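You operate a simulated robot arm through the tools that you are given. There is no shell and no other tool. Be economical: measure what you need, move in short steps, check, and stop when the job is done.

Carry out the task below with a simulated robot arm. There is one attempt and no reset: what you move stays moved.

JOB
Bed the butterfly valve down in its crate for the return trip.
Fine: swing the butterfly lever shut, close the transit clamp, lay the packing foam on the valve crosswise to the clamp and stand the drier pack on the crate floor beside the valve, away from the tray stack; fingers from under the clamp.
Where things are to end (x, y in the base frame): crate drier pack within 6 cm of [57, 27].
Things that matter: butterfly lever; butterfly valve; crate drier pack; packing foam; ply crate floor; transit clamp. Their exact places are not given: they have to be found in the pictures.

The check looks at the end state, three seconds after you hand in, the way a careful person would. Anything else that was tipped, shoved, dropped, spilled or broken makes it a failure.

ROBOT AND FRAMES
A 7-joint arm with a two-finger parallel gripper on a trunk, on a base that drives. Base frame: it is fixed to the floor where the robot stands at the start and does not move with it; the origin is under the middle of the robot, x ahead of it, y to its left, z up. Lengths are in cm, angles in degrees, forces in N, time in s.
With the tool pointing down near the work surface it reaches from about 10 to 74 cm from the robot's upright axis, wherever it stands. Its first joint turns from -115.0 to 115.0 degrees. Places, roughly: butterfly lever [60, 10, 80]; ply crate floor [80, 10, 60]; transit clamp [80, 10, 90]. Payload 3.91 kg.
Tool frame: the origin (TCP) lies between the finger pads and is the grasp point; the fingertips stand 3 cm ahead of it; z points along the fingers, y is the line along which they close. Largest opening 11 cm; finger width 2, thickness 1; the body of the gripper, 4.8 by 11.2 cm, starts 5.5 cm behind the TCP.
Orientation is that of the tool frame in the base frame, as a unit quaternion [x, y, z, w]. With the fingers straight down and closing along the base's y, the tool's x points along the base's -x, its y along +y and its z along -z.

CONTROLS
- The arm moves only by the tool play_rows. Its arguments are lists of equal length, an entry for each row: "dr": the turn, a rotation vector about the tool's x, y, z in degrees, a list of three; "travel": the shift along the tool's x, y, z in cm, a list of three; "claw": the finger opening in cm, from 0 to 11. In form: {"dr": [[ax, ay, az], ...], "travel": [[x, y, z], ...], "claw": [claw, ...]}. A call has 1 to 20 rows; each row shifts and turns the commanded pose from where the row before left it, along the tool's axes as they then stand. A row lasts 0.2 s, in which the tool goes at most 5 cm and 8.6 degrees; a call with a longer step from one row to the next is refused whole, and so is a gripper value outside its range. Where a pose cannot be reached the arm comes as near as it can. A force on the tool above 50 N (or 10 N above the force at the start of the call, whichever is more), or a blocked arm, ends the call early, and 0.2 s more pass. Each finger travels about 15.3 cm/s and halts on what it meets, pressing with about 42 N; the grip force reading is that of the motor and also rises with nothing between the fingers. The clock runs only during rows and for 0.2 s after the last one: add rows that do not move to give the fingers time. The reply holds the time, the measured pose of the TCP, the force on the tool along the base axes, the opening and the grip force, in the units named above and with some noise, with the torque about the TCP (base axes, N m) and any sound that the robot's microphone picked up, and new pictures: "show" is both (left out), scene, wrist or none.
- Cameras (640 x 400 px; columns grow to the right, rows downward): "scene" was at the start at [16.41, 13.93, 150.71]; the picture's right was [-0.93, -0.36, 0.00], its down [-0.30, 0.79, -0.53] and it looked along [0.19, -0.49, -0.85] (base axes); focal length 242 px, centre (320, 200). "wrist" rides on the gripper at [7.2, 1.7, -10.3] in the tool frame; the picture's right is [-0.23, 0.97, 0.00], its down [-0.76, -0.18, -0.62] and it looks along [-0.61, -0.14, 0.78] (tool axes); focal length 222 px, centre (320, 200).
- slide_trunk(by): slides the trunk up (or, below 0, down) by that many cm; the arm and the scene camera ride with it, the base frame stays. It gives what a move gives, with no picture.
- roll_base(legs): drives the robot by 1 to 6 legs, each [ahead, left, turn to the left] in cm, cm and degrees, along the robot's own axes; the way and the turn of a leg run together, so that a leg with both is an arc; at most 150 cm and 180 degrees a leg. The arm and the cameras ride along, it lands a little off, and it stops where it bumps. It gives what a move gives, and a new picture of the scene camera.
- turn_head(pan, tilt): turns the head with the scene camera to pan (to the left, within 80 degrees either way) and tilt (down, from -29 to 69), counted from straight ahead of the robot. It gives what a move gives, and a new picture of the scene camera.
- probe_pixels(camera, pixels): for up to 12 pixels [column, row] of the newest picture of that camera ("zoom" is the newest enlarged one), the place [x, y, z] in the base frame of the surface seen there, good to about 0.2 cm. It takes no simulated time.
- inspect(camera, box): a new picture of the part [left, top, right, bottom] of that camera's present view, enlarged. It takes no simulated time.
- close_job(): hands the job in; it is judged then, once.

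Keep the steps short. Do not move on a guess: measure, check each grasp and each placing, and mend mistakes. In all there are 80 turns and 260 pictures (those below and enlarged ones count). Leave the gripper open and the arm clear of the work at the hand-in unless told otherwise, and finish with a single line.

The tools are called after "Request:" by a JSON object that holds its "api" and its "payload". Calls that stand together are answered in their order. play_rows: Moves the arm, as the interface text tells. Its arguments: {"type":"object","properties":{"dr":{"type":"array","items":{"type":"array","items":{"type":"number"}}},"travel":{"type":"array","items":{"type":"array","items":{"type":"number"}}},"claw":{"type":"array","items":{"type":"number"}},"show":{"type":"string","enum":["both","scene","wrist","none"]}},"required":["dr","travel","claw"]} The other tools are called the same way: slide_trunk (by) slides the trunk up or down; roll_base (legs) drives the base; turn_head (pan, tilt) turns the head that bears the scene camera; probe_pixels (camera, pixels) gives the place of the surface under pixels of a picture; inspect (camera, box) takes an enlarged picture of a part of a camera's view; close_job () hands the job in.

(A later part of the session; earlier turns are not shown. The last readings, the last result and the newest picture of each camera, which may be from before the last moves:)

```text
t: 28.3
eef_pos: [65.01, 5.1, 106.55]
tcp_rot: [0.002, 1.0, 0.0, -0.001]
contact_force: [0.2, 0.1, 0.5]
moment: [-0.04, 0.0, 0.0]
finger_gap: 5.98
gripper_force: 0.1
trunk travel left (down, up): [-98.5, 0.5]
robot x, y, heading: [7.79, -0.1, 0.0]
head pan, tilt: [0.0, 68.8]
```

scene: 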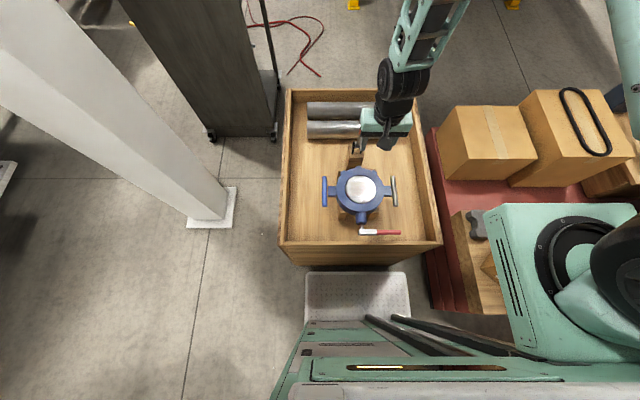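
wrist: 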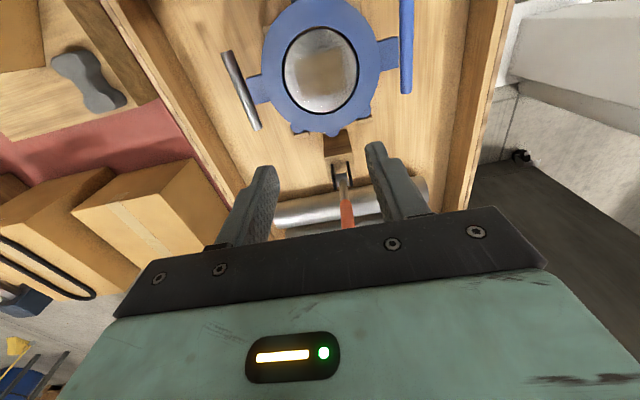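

Handle: centre about (80.2, 5.5), top z 96.3, pivot (81, 5.8, 80.5). Moving above it with the fingers 6 cm open, either side in y.

Request:
{"api": "play_rows", "payload": {"dr": [[0, 0, 0], [0, 0, 0], [0, 0, 0], [0, 0, 0], [0, 0, 0], [0, 0, 0], [0, 0, 0], [0, 0, 0]], "travel": [[-3.8, 0.5, 0], [-3.8, 0, 0], [-3.8, 0, 0], [-3.8, 0, 0], [0, 0, 3.5], [0, 0, 4], [0, 0, 4], [0, 0, 0]], "claw": [6, 6, 6, 6, 6, 6, 6, 6]}}

```text
t: 30.1
eef_pos: [79.97, 5.09, 95.05]
tcp_rot: [0.002, 1.0, 0.0, 0.0]
contact_force: [-0.5, 0.1, -0.3]
moment: [0.0, -0.03, 0.02]
finger_gap: 6.0
gripper_force: 0.0
trunk travel left (down, up): [-98.5, 0.5]
robot x, y, heading: [8.48, -0.05, -0.2]
head pan, tilt: [0.0, 68.8]
```

scene: 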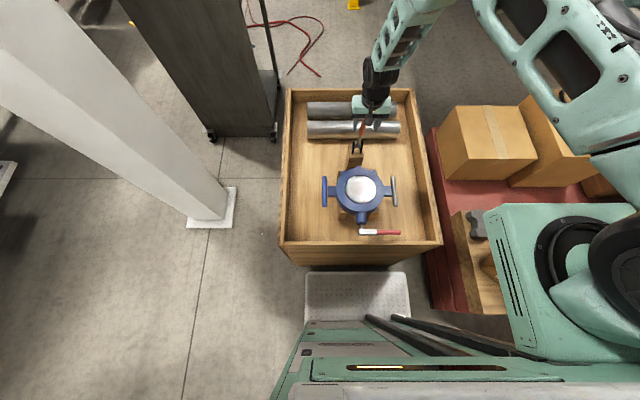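
wrist: 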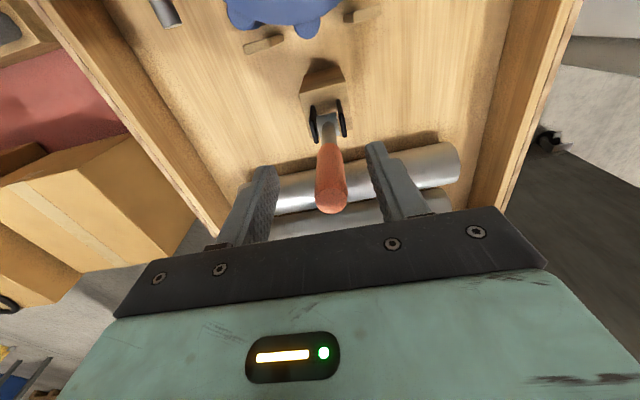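

Reach is fine, so I'll push it from behind instead: lift, close the fingers, go to x≈83.3, lower, then push toward −x.

Request:
{"api": "play_rows", "payload": {"dr": [[0, 0, 0], [0, 0, 0], [0, 0, 0], [0, 0, 0], [0, 0, 0], [0, 0, 0], [0, 0, 0]], "travel": [[0, 0.2, -4], [0, 0.2, -4], [-3.6, 0, 0], [0, 0, 0], [0, 0, 4], [0, 0, 4.5], [0, 0, 0]], "claw": [6, 6, 3, 0, 0, 0, 0]}}

```text
t: 31.7
eef_pos: [83.57, 5.71, 94.61]
tcp_rot: [0.002, 1.0, 0.0, 0.0]
contact_force: [-0.2, 0.0, -0.2]
moment: [0.02, -0.03, 0.01]
finger_gap: 0.0
gripper_force: 37.7
trunk travel left (down, up): [-98.5, 0.5]
robot x, y, heading: [7.97, -0.08, -0.1]
head pan, tilt: [0.0, 68.8]
```

scene: 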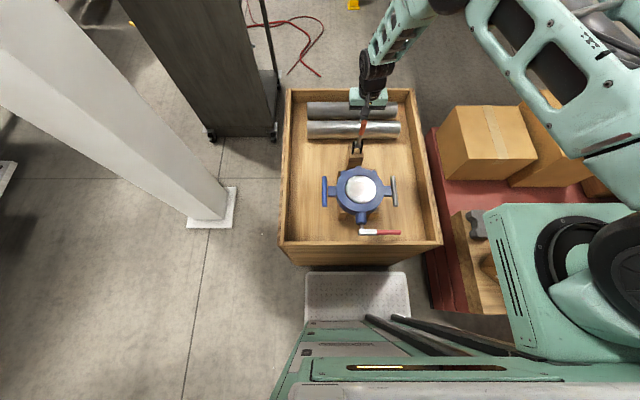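
wrist: 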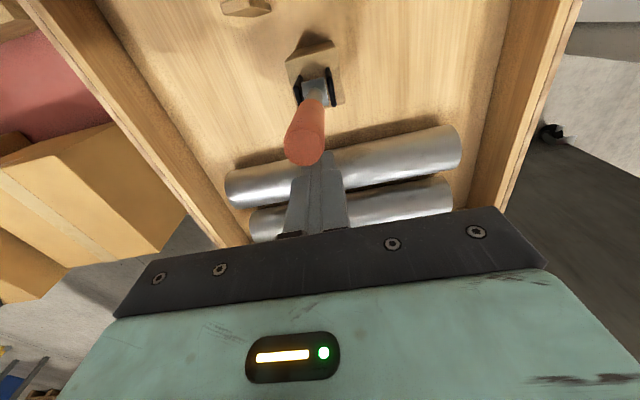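

Pushing toward −x, first part.

Request:
{"api": "play_rows", "payload": {"dr": [[0, 0, 0], [0, 0, 0], [0, 0, 0], [0, 0, 0], [0, 0, 0], [0, 0, 0], [0, 0, 0], [0, 0, 0], [0, 0, 0]], "travel": [[1.2, -0.3, 0], [1, 0, 0], [1, 0, 0], [1, 0, 0.1], [1, 0, 0.2], [1, 0, 0.3], [1, 0, 0.4], [1, 0, 0.5], [0, 0, 0]], "claw": [0, 0, 0, 0, 0, 0, 0, 0, 0]}}

```text
t: 33.7
eef_pos: [75.01, 5.62, 93.09]
tcp_rot: [0.002, 1.0, 0.001, 0.0]
contact_force: [-0.7, -0.1, -1.2]
moment: [0.03, 0.05, 0.04]
finger_gap: 0.0
gripper_force: 37.7
trunk travel left (down, up): [-98.5, 0.5]
robot x, y, heading: [7.53, -0.36, -0.3]
head pan, tilt: [0.0, 68.8]
```

scene: 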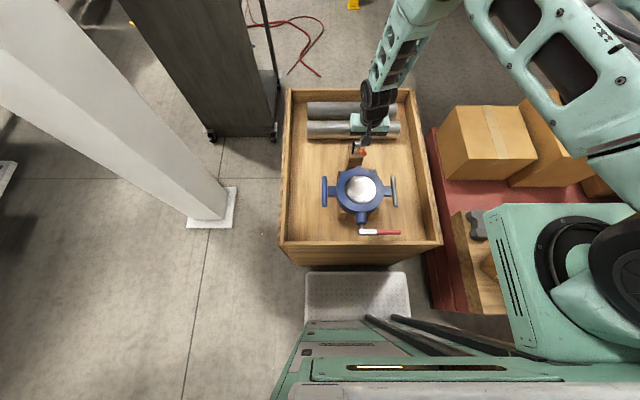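
wrist: 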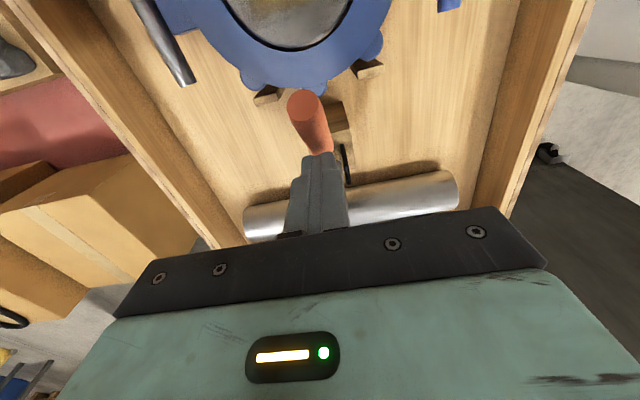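

Swinging well. Continue over and down in small steps.

Request:
{"api": "play_rows", "payload": {"dr": [[0, 0, 0], [0, 0, 0], [0, 0, 0], [0, 0, 0], [0, 0, 0], [0, 0, 0], [0, 0, 0]], "travel": [[0.9, -0.1, 0.6], [0.8, 0, 0.7], [0.7, 0, 0.8], [0.6, 0, 0.9], [0.5, 0, 0.9], [0.3, 0, 0.9], [0, 0, 0]], "claw": [0, 0, 0, 0, 0, 0, 0]}}

Request:
{"api": "inspect", "payload": {"camera": "scene", "box": [310, 110, 410, 220]}}

```text
t: 35.3
eef_pos: [71.4, 5.59, 88.36]
tcp_rot: [0.002, 1.0, 0.0, -0.001]
contact_force: [0.0, 0.4, -0.1]
moment: [0.01, -0.01, 0.02]
finger_gap: 0.0
gripper_force: 37.8
trunk travel left (down, up): [-98.5, 0.5]
robot x, y, heading: [7.39, 0.35, -0.2]
head pan, tilt: [0.0, 68.8]
```

scene: 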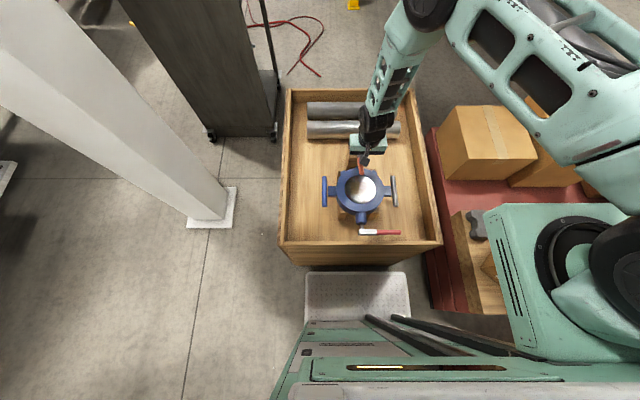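
wrist: 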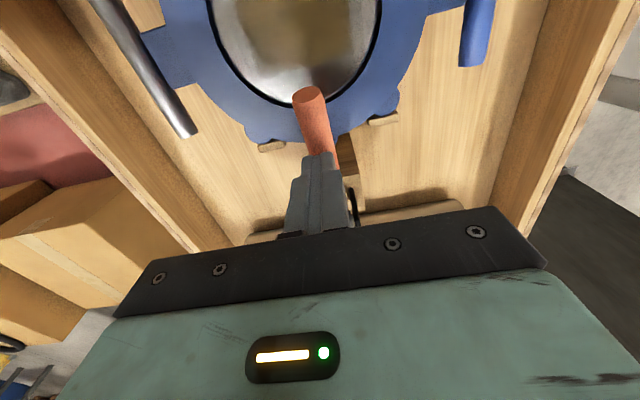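

```text
3.64 times, centred on (360, 165) of scene
```

zoom: 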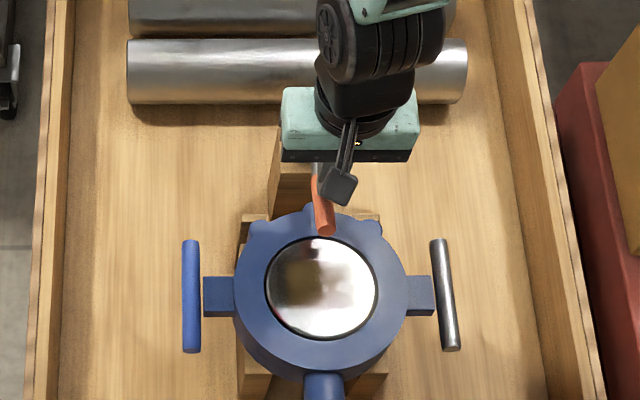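

Request:
{"api": "play_rows", "payload": {"dr": [[0, 0, 0], [0, 0, 0], [0, 0, 0], [0, 0, 0], [0, 0, 0], [0, 0, 0], [0, 0, 0]], "travel": [[0.2, 0, 0.6], [0.1, 0, 0.5], [0, 0, 0.5], [0, 0, 0.4], [0, 0, 0.3], [0, 0, 0.3], [0, 0, 0]], "claw": [0, 0, 0, 0, 0, 0, 0], "show": "wrist"}}

Request:
{"api": "probe_pixels", "payload": {"camera": "wrist", "pixels": [[300, 85], [305, 100], [312, 125], [318, 145], [345, 120]]}}

```text
t: 36.9
eef_pos: [71.27, 5.43, 85.8]
tcp_rot: [0.001, 1.0, 0.0, -0.001]
contact_force: [0.3, 0.5, -0.2]
moment: [-0.02, 0.0, 0.02]
finger_gap: 0.01
gripper_force: 37.9
trunk travel left (down, up): [-98.5, 0.5]
robot x, y, heading: [7.99, 0.35, -0.2]
head pan, tilt: [0.0, 68.8]
```

wrist: 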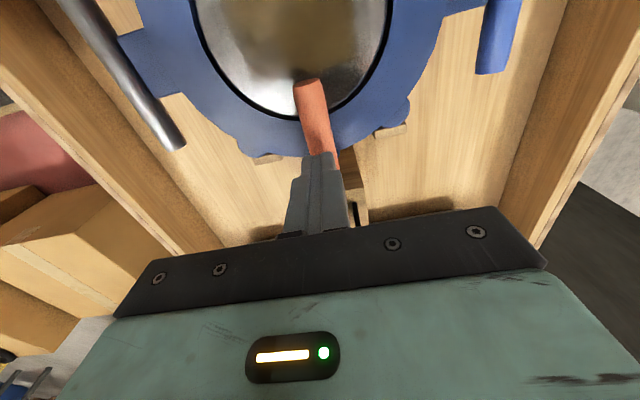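

```text
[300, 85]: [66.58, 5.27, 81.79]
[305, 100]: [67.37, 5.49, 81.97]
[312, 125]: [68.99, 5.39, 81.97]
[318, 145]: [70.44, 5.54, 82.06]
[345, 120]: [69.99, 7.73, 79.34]
```

Handle now lies level, top z≈82. Press gently to confirm it's home.

Request:
{"api": "play_rows", "payload": {"dr": [[0, 0, 0], [0, 0, 0], [0, 0, 0], [0, 0, 0], [0, 0, 0], [0, 0, 0]], "travel": [[0, 0, 0.4], [0, 0, 0.3], [0, 0, 0.3], [0, 0, 0.3], [0, 0, 0.3], [0, 0, 0]], "claw": [0, 0, 0, 0, 0, 0], "show": "wrist"}}

Request:
{"api": "probe_pixels", "payload": {"camera": "wrist", "pixels": [[300, 85], [305, 100], [312, 125], [318, 145], [345, 130]]}}

```text
t: 37.8
eef_pos: [71.15, 5.41, 85.32]
tcp_rot: [0.002, 1.0, 0.0, 0.001]
contact_force: [-11.9, -4.9, 38.1]
moment: [-0.08, 0.15, 0.03]
finger_gap: 0.0
gripper_force: 37.3
trunk travel left (down, up): [-98.5, 0.5]
robot x, y, heading: [7.97, -0.14, -0.4]
head pan, tilt: [0.0, 68.8]
stopped in row 4: the force on the tool passed its limit at 56 N (the readings are from after the stop); the commanded pose is now the measured one
```

wrist: 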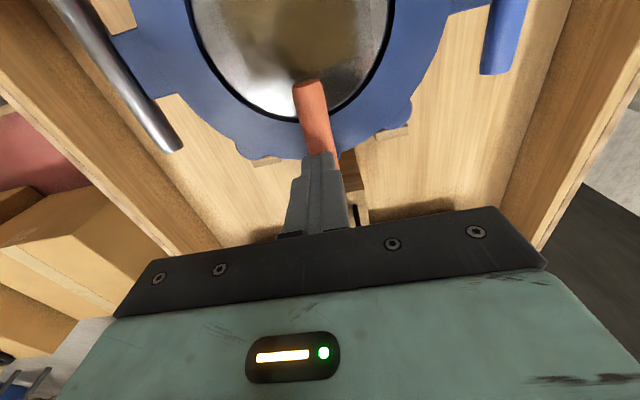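

```text
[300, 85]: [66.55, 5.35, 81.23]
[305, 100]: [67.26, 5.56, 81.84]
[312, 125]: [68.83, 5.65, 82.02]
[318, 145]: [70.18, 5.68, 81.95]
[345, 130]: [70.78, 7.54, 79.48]
```

Clamp is home (hits its stop). Lift away and go to look at the foam at about (55,−48).

Request:
{"api": "play_rows", "payload": {"dr": [[0, 0, 0], [0, 0, 0], [0, 0, 0], [0, 0, 0], [0, 0, 0], [0, 0, 0], [0, 0, 0], [0, 0, 0], [0, 0, 0], [0, 0, 0], [0, 0, 0], [0, 0, 0], [0, 0, 0], [0, 0, 0], [0, 0, 0], [0, 0, 0]], "travel": [[0, 0, -2], [0, 0, -4.5], [0, 0, -4.5], [0, 0, -4.5], [1.5, -4, 0], [1.5, -4, 0], [1.5, -4, 0], [1.5, -4, 0], [1.5, -4, 0], [1.5, -4, 0], [1.5, -4, 0], [1.5, -4, 0], [1.5, -4, 0], [1.5, -4, 0], [0, -4, 0], [0, 0, 0]], "claw": [0, 0, 0, 0, 4, 8, 11, 11, 11, 11, 11, 11, 11, 11, 11, 11]}}

```text
t: 41.2
eef_pos: [56.15, -38.84, 100.55]
tcp_rot: [0.001, 1.0, 0.0, 0.001]
contact_force: [0.4, -0.3, -0.5]
moment: [0.03, 0.0, 0.02]
finger_gap: 10.96
gripper_force: 0.0
trunk travel left (down, up): [-98.5, 0.5]
robot x, y, heading: [7.99, -0.09, -0.0]
head pan, tilt: [0.0, 68.8]
```

scene: 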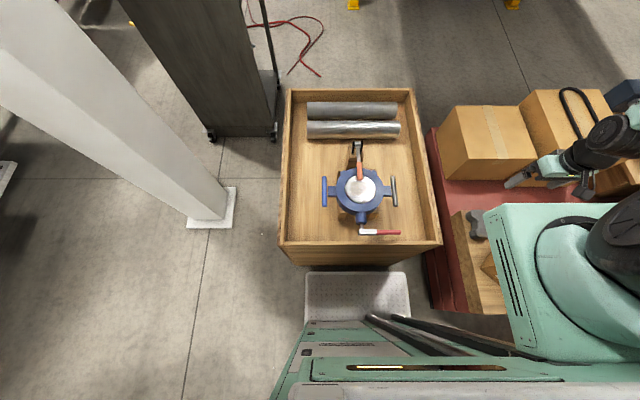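
wrist: 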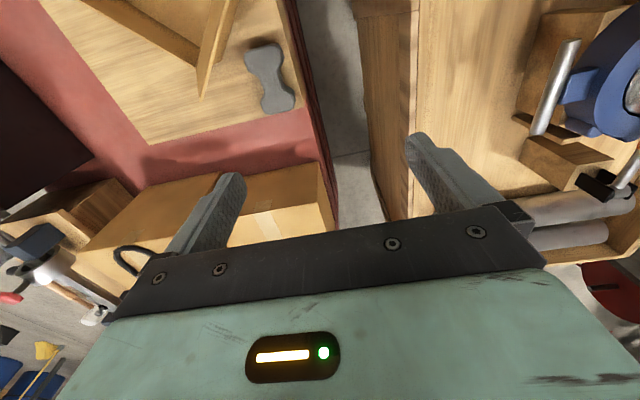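

Enlarging the foam and probing its outline.

Request:
{"api": "inspect", "payload": {"camera": "wrist", "box": [190, 0, 350, 130]}}

Request:
{"api": "probe_pixels", "payload": {"camera": "wrist", "pixels": [[250, 50], [262, 46], [278, 45], [284, 60], [258, 78], [284, 82], [266, 106], [278, 112], [292, 106], [294, 95], [270, 75], [205, 90]]}}

```text
3.08 times, centred on (270, 65) of wrist
```

zoom: 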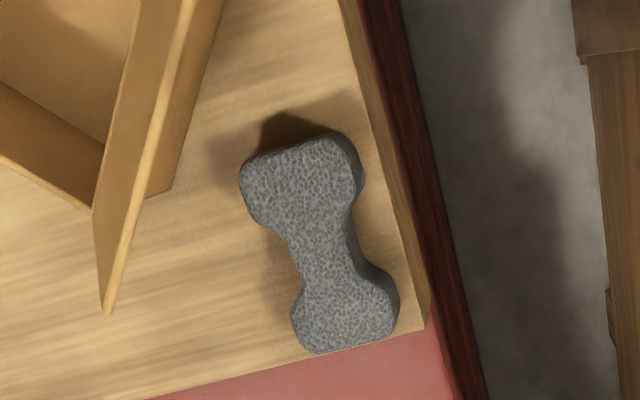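

```text
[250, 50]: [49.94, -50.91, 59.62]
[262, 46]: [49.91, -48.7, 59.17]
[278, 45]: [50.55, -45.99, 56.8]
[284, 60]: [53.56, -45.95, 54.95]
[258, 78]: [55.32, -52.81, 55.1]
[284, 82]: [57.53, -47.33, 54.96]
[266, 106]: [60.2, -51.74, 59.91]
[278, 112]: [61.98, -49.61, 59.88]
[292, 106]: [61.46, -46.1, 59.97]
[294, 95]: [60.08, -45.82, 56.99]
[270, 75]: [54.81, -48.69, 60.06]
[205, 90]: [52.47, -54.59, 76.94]
```

Request:
{"api": "probe_pixels", "payload": {"camera": "zoom", "pixels": [[300, 175], [345, 315], [325, 240], [107, 308], [130, 200], [185, 10], [170, 185], [95, 210], [225, 5], [410, 300], [290, 260], [355, 250]]}}

Request:
{"api": "probe_pixels", "payload": {"camera": "wrist", "pixels": [[200, 98], [207, 85], [212, 60], [220, 30], [226, 5], [196, 70], [300, 130], [250, 170], [300, 220]]}}

```text
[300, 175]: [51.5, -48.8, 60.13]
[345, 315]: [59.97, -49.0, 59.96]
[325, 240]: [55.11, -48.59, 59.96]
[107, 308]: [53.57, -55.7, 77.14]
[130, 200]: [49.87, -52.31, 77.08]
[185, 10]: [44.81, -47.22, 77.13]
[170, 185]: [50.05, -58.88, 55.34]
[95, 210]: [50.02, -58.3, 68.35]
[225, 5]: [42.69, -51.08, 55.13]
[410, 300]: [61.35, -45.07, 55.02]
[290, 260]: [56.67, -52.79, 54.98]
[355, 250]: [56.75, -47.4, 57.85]
```

```text
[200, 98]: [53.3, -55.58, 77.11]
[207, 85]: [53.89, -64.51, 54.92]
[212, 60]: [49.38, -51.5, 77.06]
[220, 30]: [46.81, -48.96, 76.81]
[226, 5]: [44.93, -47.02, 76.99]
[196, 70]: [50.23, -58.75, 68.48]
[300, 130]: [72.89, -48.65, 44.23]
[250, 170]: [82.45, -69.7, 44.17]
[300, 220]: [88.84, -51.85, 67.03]
```

Foam: lobes centred (51.5,−48.8) and (60,−49), top z 60, long axis along x. The carton flap (line x+y≈−2, z 77) is close, so I'll grip the far lobe at (60,−49). First go above it.

Request:
{"api": "play_rows", "payload": {"dr": [[0, 0, 0], [0, 0, 0], [0, 0, 0], [0, 0, 0]], "travel": [[-1.9, -3.4, 0], [-2, -3.4, 0], [0, -3.3, 2], [0, 0, 0]], "claw": [11, 9, 9, 9], "show": "none"}}

Request:
{"api": "slide_trunk", "payload": {"by": -20}}

Request:
{"api": "play_rows", "payload": {"dr": [[0, 0, 0], [0, 0, 0]], "travel": [[0, 0, 1], [0, 0, 0]], "claw": [9, 9]}}

```text
t: 42.2
eef_pos: [60.55, -48.76, 98.29]
tcp_rot: [0.002, 1.0, 0.001, 0.0]
contact_force: [0.3, 0.5, 0.9]
moment: [-0.01, 0.03, 0.01]
finger_gap: 9.01
gripper_force: 0.1
trunk travel left (down, up): [-98.5, 0.5]
robot x, y, heading: [7.77, 0.02, -0.3]
head pan, tilt: [0.0, 68.8]
```

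```text
t: 44.3
eef_pos: [60.5, -48.83, 78.3]
tcp_rot: [0.002, 1.0, 0.001, 0.001]
contact_force: [0.4, 0.0, -0.6]
moment: [0.01, -0.03, 0.0]
finger_gap: 8.99
gripper_force: 0.1
trunk travel left (down, up): [-78.5, 20.5]
robot x, y, heading: [8.27, 0.07, -0.3]
head pan, tilt: [0.0, 68.8]
```

```text
t: 44.9
eef_pos: [60.42, -48.86, 77.28]
tcp_rot: [0.002, 1.0, 0.0, 0.001]
contact_force: [0.2, -0.6, -0.9]
moment: [0.03, 0.01, 0.03]
finger_gap: 9.0
gripper_force: 0.0
trunk travel left (down, up): [-78.5, 20.5]
robot x, y, heading: [7.78, -0.06, -0.2]
head pan, tilt: [0.0, 68.8]
```

scene: 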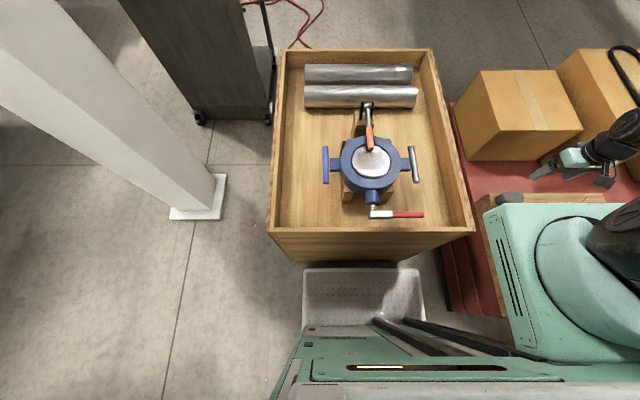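
wrist: 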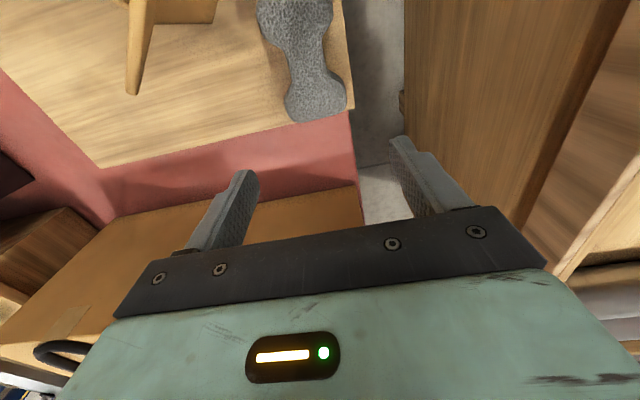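

Aligned over the far lobe. Descending to TCP z≈58.7.

Request:
{"api": "play_rows", "payload": {"dr": [[0, 0, 0], [0, 0, 0], [0, 0, 0], [0, 0, 0], [0, 0, 0], [0, 0, 0], [0, 0, 0]], "travel": [[0.2, 0, 4], [0, 0, 4], [0, 0, 4], [0, 0, 3], [0, 0, 2], [0, 0, 1.6], [0, 0, 0]], "claw": [9, 9, 9, 9, 9, 9, 9], "show": "wrist"}}

```text
t: 46.5
eef_pos: [60.31, -48.9, 58.83]
tcp_rot: [0.002, 1.0, 0.0, 0.001]
contact_force: [-0.1, -0.3, 0.3]
moment: [-0.04, 0.01, -0.02]
finger_gap: 9.0
gripper_force: 0.0
trunk travel left (down, up): [-78.5, 20.5]
robot x, y, heading: [7.65, 0.09, -0.0]
head pan, tilt: [0.0, 68.8]
```

wrist: 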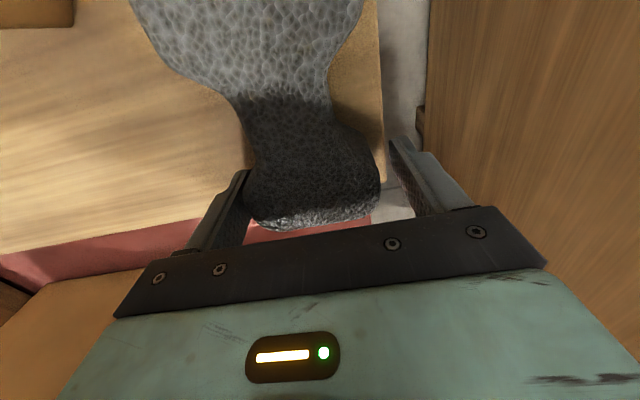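

Closing on the lobe, then lifting a little to check.

Request:
{"api": "play_rows", "payload": {"dr": [[0, 0, 0], [0, 0, 0], [0, 0, 0], [0, 0, 0], [0, 0, 0], [0, 0, 0], [0, 0, 0], [0, 0, 0]], "travel": [[0, 0, 0], [0, 0, 0], [0, 0, 0], [0, 0, -1], [0, 0, -2], [0, 0, -3], [0, 0, -3], [0, 0, 0]], "claw": [5, 3.5, 3.5, 3.5, 3.5, 3.5, 3.5, 3.5], "show": "wrist"}}

```text
t: 48.3
eef_pos: [60.15, -48.89, 67.73]
tcp_rot: [0.002, 1.0, 0.0, 0.0]
contact_force: [-0.2, -0.1, 0.0]
moment: [0.02, 0.0, -0.02]
finger_gap: 7.43
gripper_force: 42.2
trunk travel left (down, up): [-78.5, 20.5]
robot x, y, heading: [8.07, 0.41, -0.4]
head pan, tilt: [0.0, 68.8]
```

wrist: 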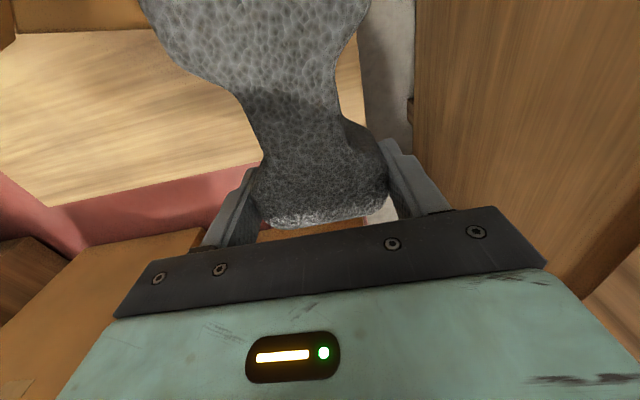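

Held (gap 7.4). Before lifting past the carton flap, shift away from it (+y 8, +x 2), then lift.

Request:
{"api": "play_rows", "payload": {"dr": [[0, 0, 0], [0, 0, 0], [0, 0, 0], [0, 0, 0], [0, 0, 0], [0, 0, 0], [0, 0, 0], [0, 0, 0], [0, 0, 0], [0, 0, 0]], "travel": [[-0.5, 2, 0], [-0.5, 3, 0], [-0.5, 3, 0], [0, 0, -3], [0, 0, -4], [0, 0, -4], [0, 0, -4], [0, 0, -4], [0, 0, -4], [0, 0, 0]], "claw": [3.5, 3.5, 3.5, 3.5, 3.5, 3.5, 3.5, 3.5, 3.5, 3.5], "show": "wrist"}}

Request:
{"api": "slide_trunk", "payload": {"by": 14}}

```text
t: 50.5
eef_pos: [61.82, -40.85, 90.73]
tcp_rot: [0.001, 1.0, 0.001, 0.0]
contact_force: [0.4, -0.5, -0.8]
moment: [0.0, -0.02, 0.0]
finger_gap: 7.44
gripper_force: 42.0
trunk travel left (down, up): [-78.5, 20.5]
robot x, y, heading: [8.08, 0.03, -0.2]
head pan, tilt: [0.0, 68.8]
```

wrist: 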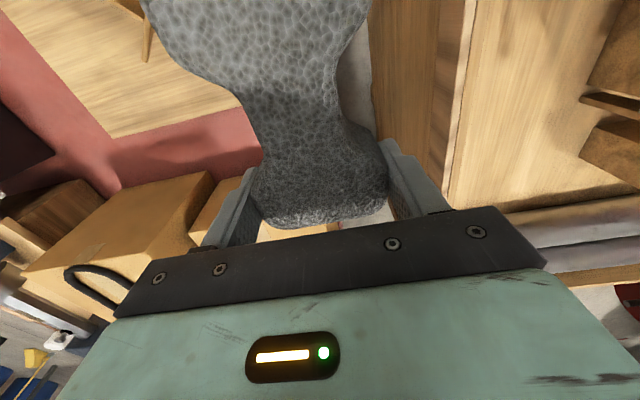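

```text
t: 52.2
eef_pos: [61.88, -40.96, 104.88]
tcp_rot: [0.002, 1.0, 0.0, 0.001]
contact_force: [-0.1, 0.0, 0.0]
moment: [-0.01, 0.02, -0.01]
finger_gap: 7.41
gripper_force: 42.2
trunk travel left (down, up): [-92.5, 6.5]
robot x, y, heading: [7.72, 0.35, -0.3]
head pan, tilt: [0.0, 68.8]
```

Now rotating the hand 90° (clockwise seen from above), so the foam lies along y.

Request:
{"api": "play_rows", "payload": {"dr": [[0, 0, 8.2], [0, 0, 8.2], [0, 0, 8.2], [0, 0, 8.2], [0, 0, 8.2], [0, 0, 8.2], [0, 0, 8.2], [0, 0, 8.2], [0, 0, 8.2], [0, 0, 8.2], [0, 0, 8], [0, 0, 0]], "travel": [[0, 0, 0], [0, 0, 0], [0, 0, 0], [0, 0, 0], [0, 0, 0], [0, 0, 0], [0, 0, 0], [0, 0, 0], [0, 0, 0], [0, 0, 0], [0, 0, 0], [0, 0, 0]], "claw": [3.5, 3.5, 3.5, 3.5, 3.5, 3.5, 3.5, 3.5, 3.5, 3.5, 3.5, 3.5], "show": "wrist"}}

```text
t: 54.8
eef_pos: [61.91, -41.07, 104.85]
tcp_rot: [0.709, 0.705, 0.001, 0.001]
contact_force: [0.0, -0.9, -0.5]
moment: [0.0, 0.0, 0.01]
finger_gap: 7.42
gripper_force: 41.7
trunk travel left (down, up): [-92.5, 6.5]
robot x, y, heading: [7.97, -0.04, -0.1]
head pan, tilt: [0.0, 68.8]
```

wrist: 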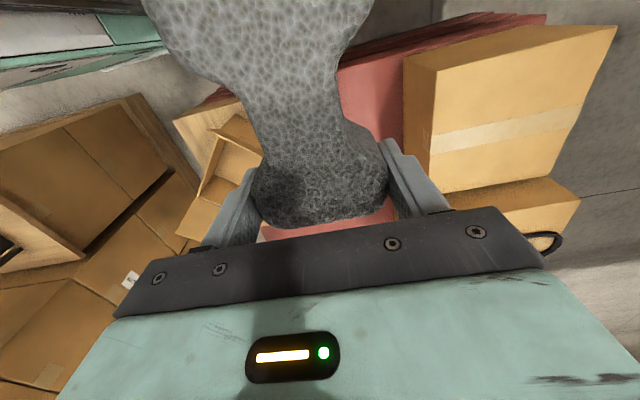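

Orientation right. Moving over the valve: to (60.5, 1.0).

Request:
{"api": "play_rows", "payload": {"dr": [[0, 0, 0], [0, 0, 0], [0, 0, 0], [0, 0, 0], [0, 0, 0], [0, 0, 0], [0, 0, 0], [0, 0, 0], [0, 0, 0], [0, 0, 0], [0, 0, 0]], "travel": [[4.2, -0.14, 0], [4.2, -0.14, 0], [4.2, -0.14, 0], [4.2, -0.14, 0], [4.2, -0.14, 0], [4.2, -0.14, 0], [4.2, -0.14, 0], [4.2, -0.14, 0], [4.2, -0.14, 0], [4.2, -0.14, 0], [0, 0, 0]], "claw": [3.5, 3.5, 3.5, 3.5, 3.5, 3.5, 3.5, 3.5, 3.5, 3.5, 3.5]}}

Request:
{"api": "inspect", "payload": {"camera": "scene", "box": [300, 60, 460, 240]}}

```text
t: 57.2
eef_pos: [60.41, 1.42, 104.8]
tcp_rot: [0.709, 0.706, 0.001, 0.0]
contact_force: [-0.2, 0.7, 0.3]
moment: [-0.04, 0.0, 0.01]
finger_gap: 7.37
gripper_force: 42.1
trunk travel left (down, up): [-92.5, 6.5]
robot x, y, heading: [8.13, 0.08, -0.5]
head pan, tilt: [0.0, 68.8]
```

scene: 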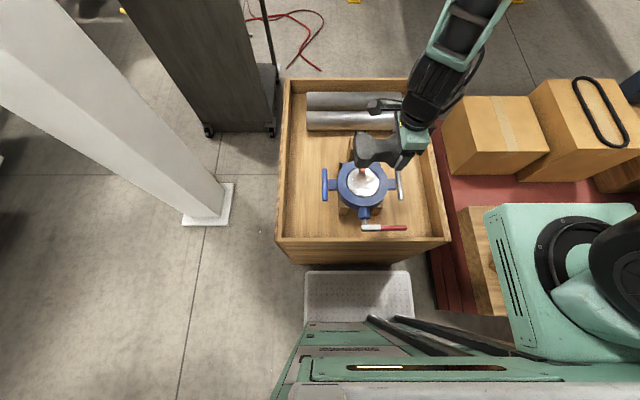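
wrist: 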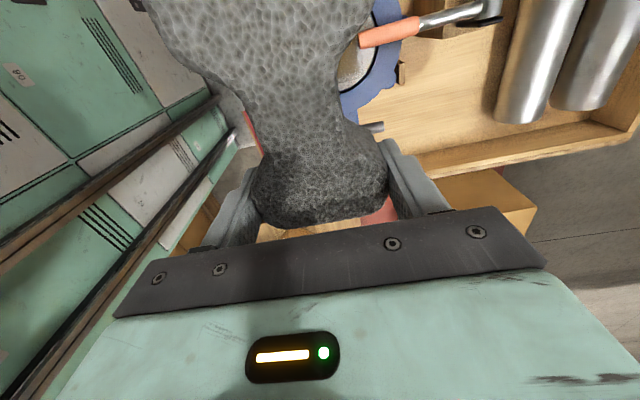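

```text
2.22 times, centred on (380, 150) of scene
```

zoom: 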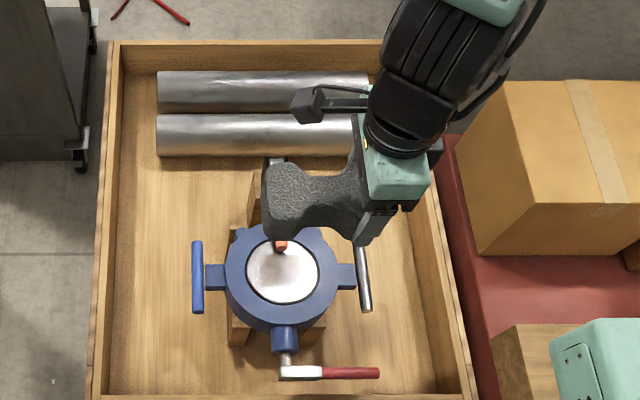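

Foam is centred over the valve at about (60.4, 5.8), clear of the clamp tip (66). Lowering towards TCP z≈84.5.

Request:
{"api": "play_rows", "payload": {"dr": [[0, 0, 0], [0, 0, 0], [0, 0, 0], [0, 0, 0], [0, 0, 0], [0, 0, 0], [0, 0, 0], [0, 0, 0]], "travel": [[-0.4, 0, 4], [0, 0, 4], [0, 0, 4], [0, 0, 3.5], [0, 0, 2], [0, 0, 1.5], [0, 0, 0.7], [0, 0, 0]], "claw": [3.5, 3.5, 3.5, 3.5, 3.5, 3.5, 3.5, 3.5]}}

Request:
{"api": "inspect", "payload": {"camera": "scene", "box": [310, 120, 430, 240]}}

```text
t: 59.0
eef_pos: [60.75, 0.73, 85.1]
tcp_rot: [0.709, 0.706, 0.001, 0.001]
contact_force: [0.0, -0.8, -0.8]
moment: [-0.01, 0.0, 0.01]
finger_gap: 7.4
gripper_force: 42.1
trunk travel left (down, up): [-92.5, 6.5]
robot x, y, heading: [8.19, -0.23, -0.3]
head pan, tilt: [0.0, 68.8]
```

scene: 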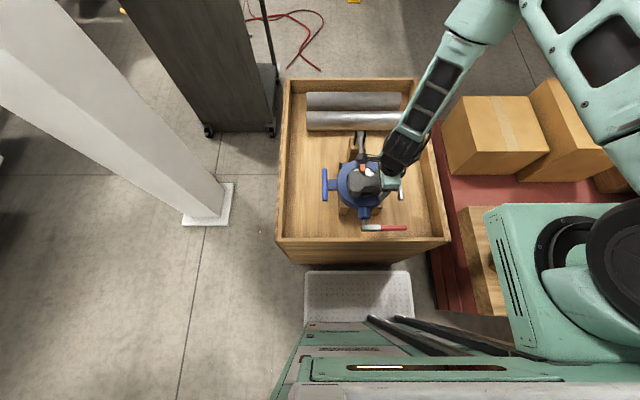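
wrist: 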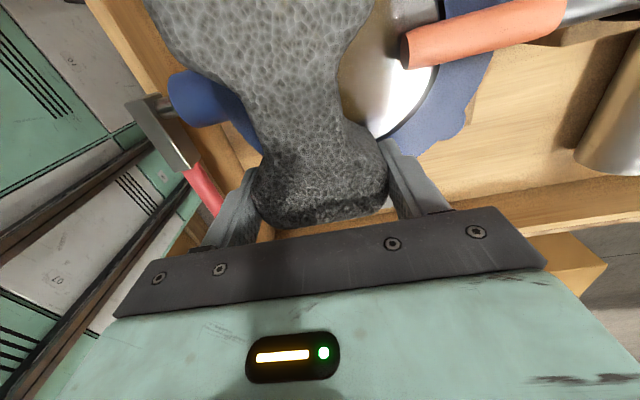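

```text
3.33 times, centred on (370, 180) of scene
```

zoom: 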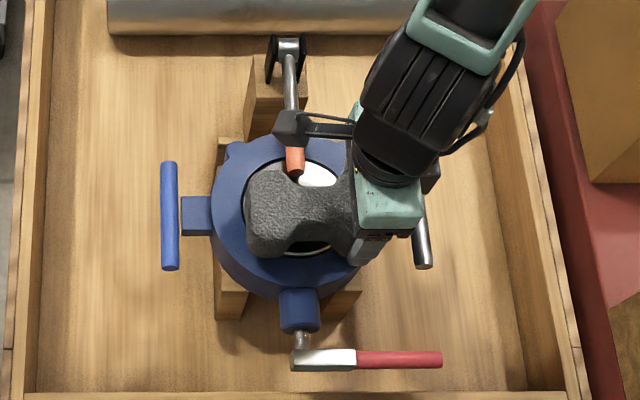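

Clear of the clamp tip. Lower the last cm in small steps until contact.

Request:
{"api": "play_rows", "payload": {"dr": [[0, 0, 0], [0, 0, 0], [0, 0, 0], [0, 0, 0], [0, 0, 0]], "travel": [[0, 0, 0.4], [0, 0, 0.3], [0, 0, 0.2], [0, 0, 0.2], [0, 0, 0]], "claw": [3.5, 3.5, 3.5, 3.5, 3.5], "show": "wrist"}}

```text
t: 60.2
eef_pos: [60.59, 0.68, 83.99]
tcp_rot: [0.708, 0.706, 0.001, 0.001]
contact_force: [0.8, 0.3, -0.7]
moment: [-0.03, 0.0, 0.01]
finger_gap: 7.41
gripper_force: 42.7
trunk travel left (down, up): [-92.5, 6.5]
robot x, y, heading: [7.71, 0.16, -0.1]
head pan, tilt: [0.0, 68.8]
```

wrist: 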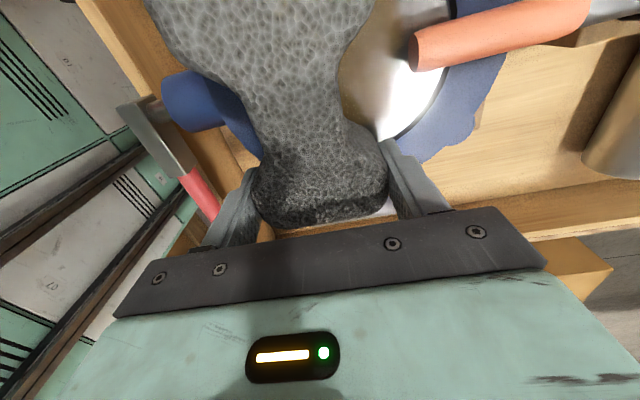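

Request:
{"api": "play_rows", "payload": {"dr": [[0, 0, 0], [0, 0, 0], [0, 0, 0], [0, 0, 0], [0, 0, 0]], "travel": [[0, 0, 0.2], [0, 0, 0.2], [0, 0, 0.2], [0, 0, 0.2], [0, 0, 0]], "claw": [3.5, 3.5, 3.5, 3.5, 3.5], "show": "none"}}

```text
t: 61.6
eef_pos: [60.66, 0.58, 83.43]
tcp_rot: [0.708, 0.706, 0.003, 0.0]
contact_force: [-3.6, -5.7, 35.0]
moment: [0.32, 0.08, 0.04]
finger_gap: 7.38
gripper_force: 41.7
trunk travel left (down, up): [-92.5, 6.5]
robot x, y, heading: [7.96, 0.2, -0.1]
head pan, tilt: [0.0, 68.8]
stopped in row 5: the force on the tool passed its limit at 51 N (the readings are from after the stop); the commanded pose is now the measured one
```

Contact made (35 N). Back off slightly, open, and lift.

Request:
{"api": "play_rows", "payload": {"dr": [[0, 0, 0], [0, 0, 0], [0, 0, 0], [0, 0, 0], [0, 0, 0], [0, 0, 0], [0, 0, 0], [0, 0, 0], [0, 0, 0]], "travel": [[0, 0, -0.2], [0, 0, 0], [0, 0, 0], [0, 0, -2], [0, 0, -4], [0, 0, -4.5], [0, 0, -4.5], [-3, 0, -3], [0, 0, 0]], "claw": [3.5, 8, 10, 10, 10, 10, 10, 10, 10]}}

Request:
{"api": "inspect", "payload": {"camera": "scene", "box": [310, 120, 430, 240]}}

```text
t: 63.6
eef_pos: [60.53, -2.44, 101.11]
tcp_rot: [0.708, 0.706, 0.001, -0.001]
contact_force: [0.3, 0.7, 0.2]
moment: [-0.04, -0.04, 0.01]
finger_gap: 9.98
gripper_force: 0.1
trunk travel left (down, up): [-92.5, 6.5]
robot x, y, heading: [7.87, -0.26, -0.1]
head pan, tilt: [0.0, 68.8]
```

scene: 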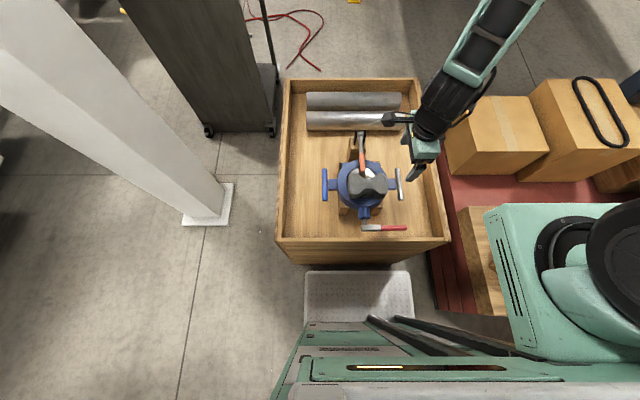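
wrist: 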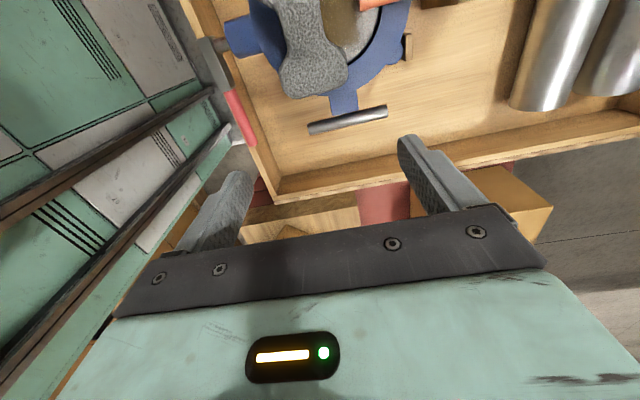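

```text
3.33 times, centred on (370, 180) of scene
```

zoom: 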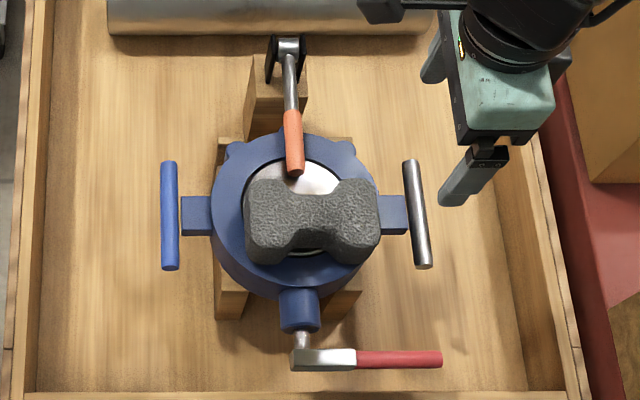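

Foam lies well, across the clamp and clear of it. Next the drier pack. Look to the right to plan a drive.

Request:
{"api": "turn_head", "payload": {"pan": -80, "tilt": 50}}

```text
t: 65.1
eef_pos: [60.69, -2.44, 101.1]
tcp_rot: [0.708, 0.707, 0.0, 0.0]
contact_force: [0.5, 1.0, 0.8]
moment: [-0.02, -0.01, -0.01]
finger_gap: 9.98
gripper_force: 0.1
trunk travel left (down, up): [-92.5, 6.5]
robot x, y, heading: [7.97, 0.04, -0.3]
head pan, tilt: [-80.0, 50.0]
```

scene: 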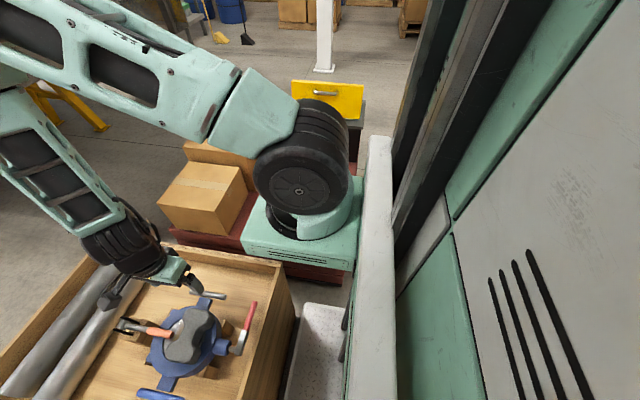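

The arm carriage blocks this view; the wrist camera now looks along −y, so I'll move the arm over the tray to look behind the carton flap.

Request:
{"api": "play_rows", "payload": {"dr": [[0, 0, 0], [0, 0, 0], [0, 0, 0], [0, 0, 0], [0, 0, 0], [0, 0, 0], [0, 0, 0], [0, 0, 0], [0, 0, 0], [0, 0, 0], [0, 0, 0], [0, 0, 0], [0, 0, 0], [0, 0, 0], [0, 0, 0]], "travel": [[-4.1, -1, -1.5], [-4.1, -1, -1.5], [-4.1, -1, -1.5], [-4.1, -1, -1.5], [-4.1, -1, -1], [-4.1, -1.2, -1], [-4.1, -1.2, -1], [-4.1, -1.2, 0], [-4.1, -1.2, 0], [-4.1, -1.2, 0], [-4.1, -1.6, 0], [-4.1, -1.6, 0], [-4.1, -1.6, 0], [-4.1, -1.6, 0], [0, 0, 0]], "claw": [11, 11, 11, 11, 11, 11, 11, 11, 11, 11, 11, 11, 11, 11, 11]}}

```text
t: 68.3
eef_pos: [43.35, -59.81, 110.41]
tcp_rot: [0.708, 0.706, 0.002, -0.001]
contact_force: [0.4, 0.3, 0.0]
moment: [0.0, -0.01, 0.01]
finger_gap: 10.99
gripper_force: 0.0
trunk travel left (down, up): [-92.5, 6.5]
robot x, y, heading: [8.16, -0.44, -0.3]
head pan, tilt: [-80.0, 50.0]
```

scene: 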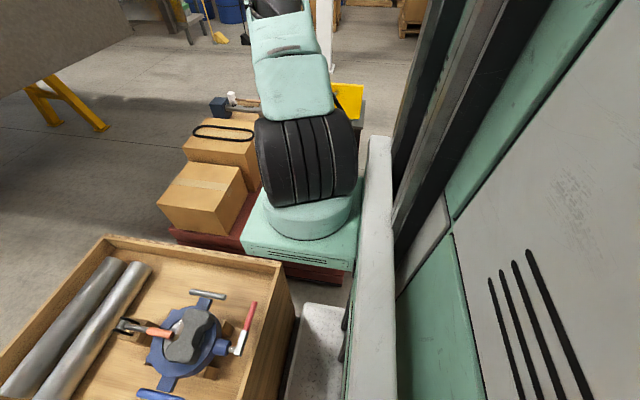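
wrist: 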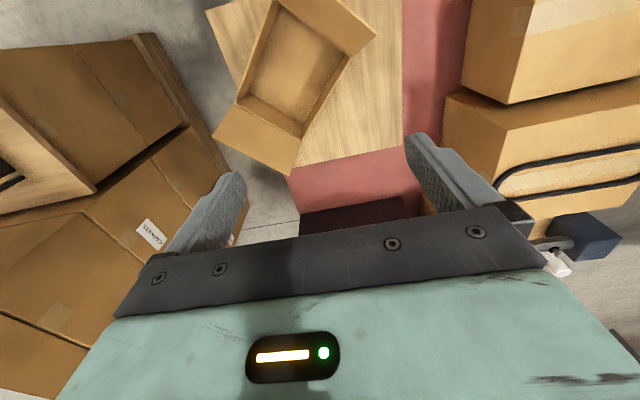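

Request:
{"api": "probe_pixels", "payload": {"camera": "wrist", "pixels": [[217, 30], [228, 80], [150, 45], [205, 150], [100, 60], [160, 150], [260, 140], [270, 185], [290, 172], [340, 200], [225, 110], [180, 20]]}}

Request:
{"api": "inspect", "payload": {"camera": "wrist", "box": [190, 0, 400, 240]}}

```text
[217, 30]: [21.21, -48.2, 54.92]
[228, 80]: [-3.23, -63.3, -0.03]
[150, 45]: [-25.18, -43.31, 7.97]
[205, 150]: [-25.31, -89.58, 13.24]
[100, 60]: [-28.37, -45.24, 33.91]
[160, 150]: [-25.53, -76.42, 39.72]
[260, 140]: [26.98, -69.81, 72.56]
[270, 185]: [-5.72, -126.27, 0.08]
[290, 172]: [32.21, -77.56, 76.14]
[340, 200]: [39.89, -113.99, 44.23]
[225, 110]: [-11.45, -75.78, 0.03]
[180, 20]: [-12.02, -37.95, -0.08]
```

```text
1.67 times, centred on (295, 120) of wrist
```

zoom: 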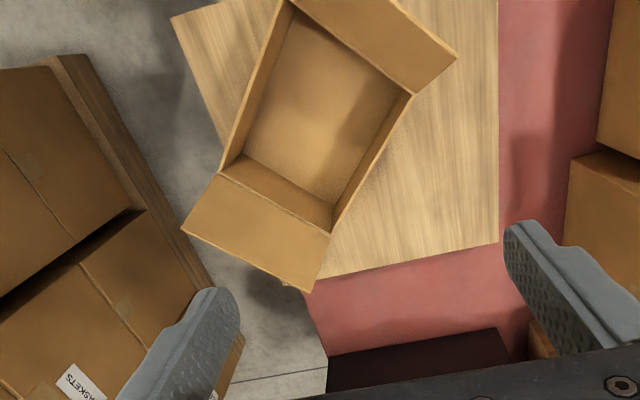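

The pack is still hidden by the flap. I'll move the hand further (towards (25,−70)) and tilt so the wrist camera looks straight down.

Request:
{"api": "play_rows", "payload": {"dr": [[0, 0, 0], [0, 0, 0], [0, 0, 0], [0, 0, 0], [0, 0, 0], [0, 8, 0], [0, 8, 0], [0, 8, 0], [0, 8, 0], [0, 0, 0]], "travel": [[-2.2, -4, 0], [-2.2, -4, 0], [-2.2, -4, 0], [-2.2, -4, 0], [-2.2, -4, 0], [0, 0, 0], [0, 0, 0], [0, 0, 0], [0, 0, 0], [0, 0, 0]], "claw": [11, 11, 11, 11, 11, 11, 11, 11, 11, 11], "show": "wrist"}}

```text
t: 70.5
eef_pos: [23.05, -70.79, 110.22]
tcp_rot: [0.68, 0.679, 0.196, -0.195]
contact_force: [0.3, 0.5, 0.8]
moment: [0.0, -0.01, -0.01]
finger_gap: 11.0
gripper_force: 0.0
trunk travel left (down, up): [-92.5, 6.5]
robot x, y, heading: [7.83, -0.16, -0.1]
head pan, tilt: [-80.0, 50.0]
```

wrist: 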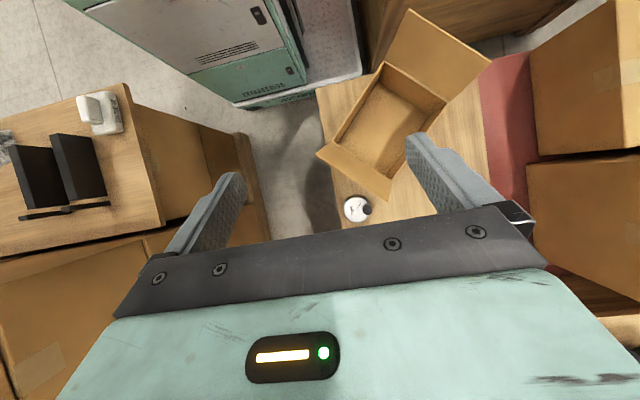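

Two candidates: a round white item at (357,209) and a white block at (100,112) on the box stack. Enlarging both.

Request:
{"api": "inspect", "payload": {"camera": "wrist", "box": [320, 170, 420, 235]}}

Request:
{"api": "inspect", "payload": {"camera": "wrist", "box": [0, 70, 180, 260]}}

Request:
{"api": "probe_pixels", "payload": {"camera": "wrist", "pixels": [[350, 202], [357, 212], [368, 208], [345, 215], [352, 198], [320, 155], [385, 195], [335, 225], [100, 125], [88, 108], [135, 130], [245, 170]]}}

```text
6.15 times, centred on (370, 202) of wrist
```

zoom: 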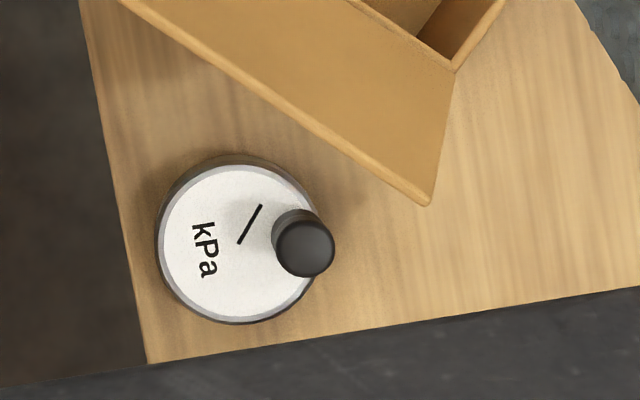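

```text
2.11 times, centred on (90, 165) of wrist
```

zoom: 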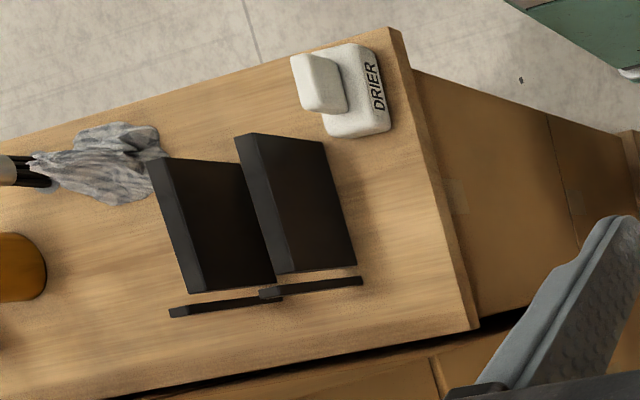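

```text
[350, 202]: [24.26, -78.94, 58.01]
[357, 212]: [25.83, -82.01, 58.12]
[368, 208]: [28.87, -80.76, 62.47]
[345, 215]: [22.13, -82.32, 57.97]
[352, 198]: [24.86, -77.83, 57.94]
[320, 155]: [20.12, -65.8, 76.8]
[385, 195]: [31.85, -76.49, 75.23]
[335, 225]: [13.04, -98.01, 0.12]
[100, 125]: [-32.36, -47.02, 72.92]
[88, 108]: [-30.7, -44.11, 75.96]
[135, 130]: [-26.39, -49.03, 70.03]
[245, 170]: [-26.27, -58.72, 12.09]
```

The labelled DRIER pack is the white one at about (−32,−46, z 70–76) on the board behind-right; the round one is a kPa gauge. I must back up and turn to reach it. First restore the hand upright and bring it in.

Request:
{"api": "play_rows", "payload": {"dr": [[0, -8, 0], [0, -8, 0], [0, -8, 0], [0, -8, 0], [0, 0, 0], [0, 0, 0], [0, 0, 0], [0, 0, 0], [0, 0, 0], [0, 0, 0], [0, 0, 0]], "travel": [[0, 0, 0], [0, 0, 0], [0, 0, 0], [0, 0, 0], [2.5, 4, 0], [2.5, 4, 0], [2.5, 4, 0], [2.5, 4, 0], [2.5, 4, 0], [2.5, 4, 0], [0, 0, 0]], "claw": [11, 11, 11, 11, 11, 11, 11, 11, 11, 11, 11], "show": "none"}}

Request:
{"api": "turn_head", "payload": {"pan": 70, "tilt": 45}}

```text
t: 72.9
eef_pos: [47.17, -55.78, 110.51]
tcp_rot: [0.708, 0.706, 0.001, 0.0]
contact_force: [0.4, 0.0, 0.0]
moment: [0.0, 0.04, -0.05]
finger_gap: 11.03
gripper_force: 0.1
trunk travel left (down, up): [-92.5, 6.5]
robot x, y, heading: [7.72, 0.22, 0.1]
head pan, tilt: [-80.0, 50.0]
```

```text
t: 75.3
eef_pos: [47.05, -55.63, 110.58]
tcp_rot: [0.707, 0.707, 0.001, 0.0]
contact_force: [-0.5, 0.3, 0.6]
moment: [-0.01, 0.02, 0.01]
finger_gap: 11.03
gripper_force: 0.1
trunk travel left (down, up): [-92.5, 6.5]
robot x, y, heading: [7.97, -0.09, -0.5]
head pan, tilt: [70.0, 45.0]
```

scene: 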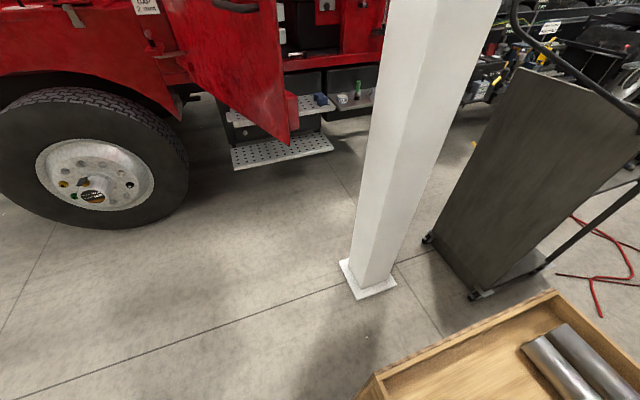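

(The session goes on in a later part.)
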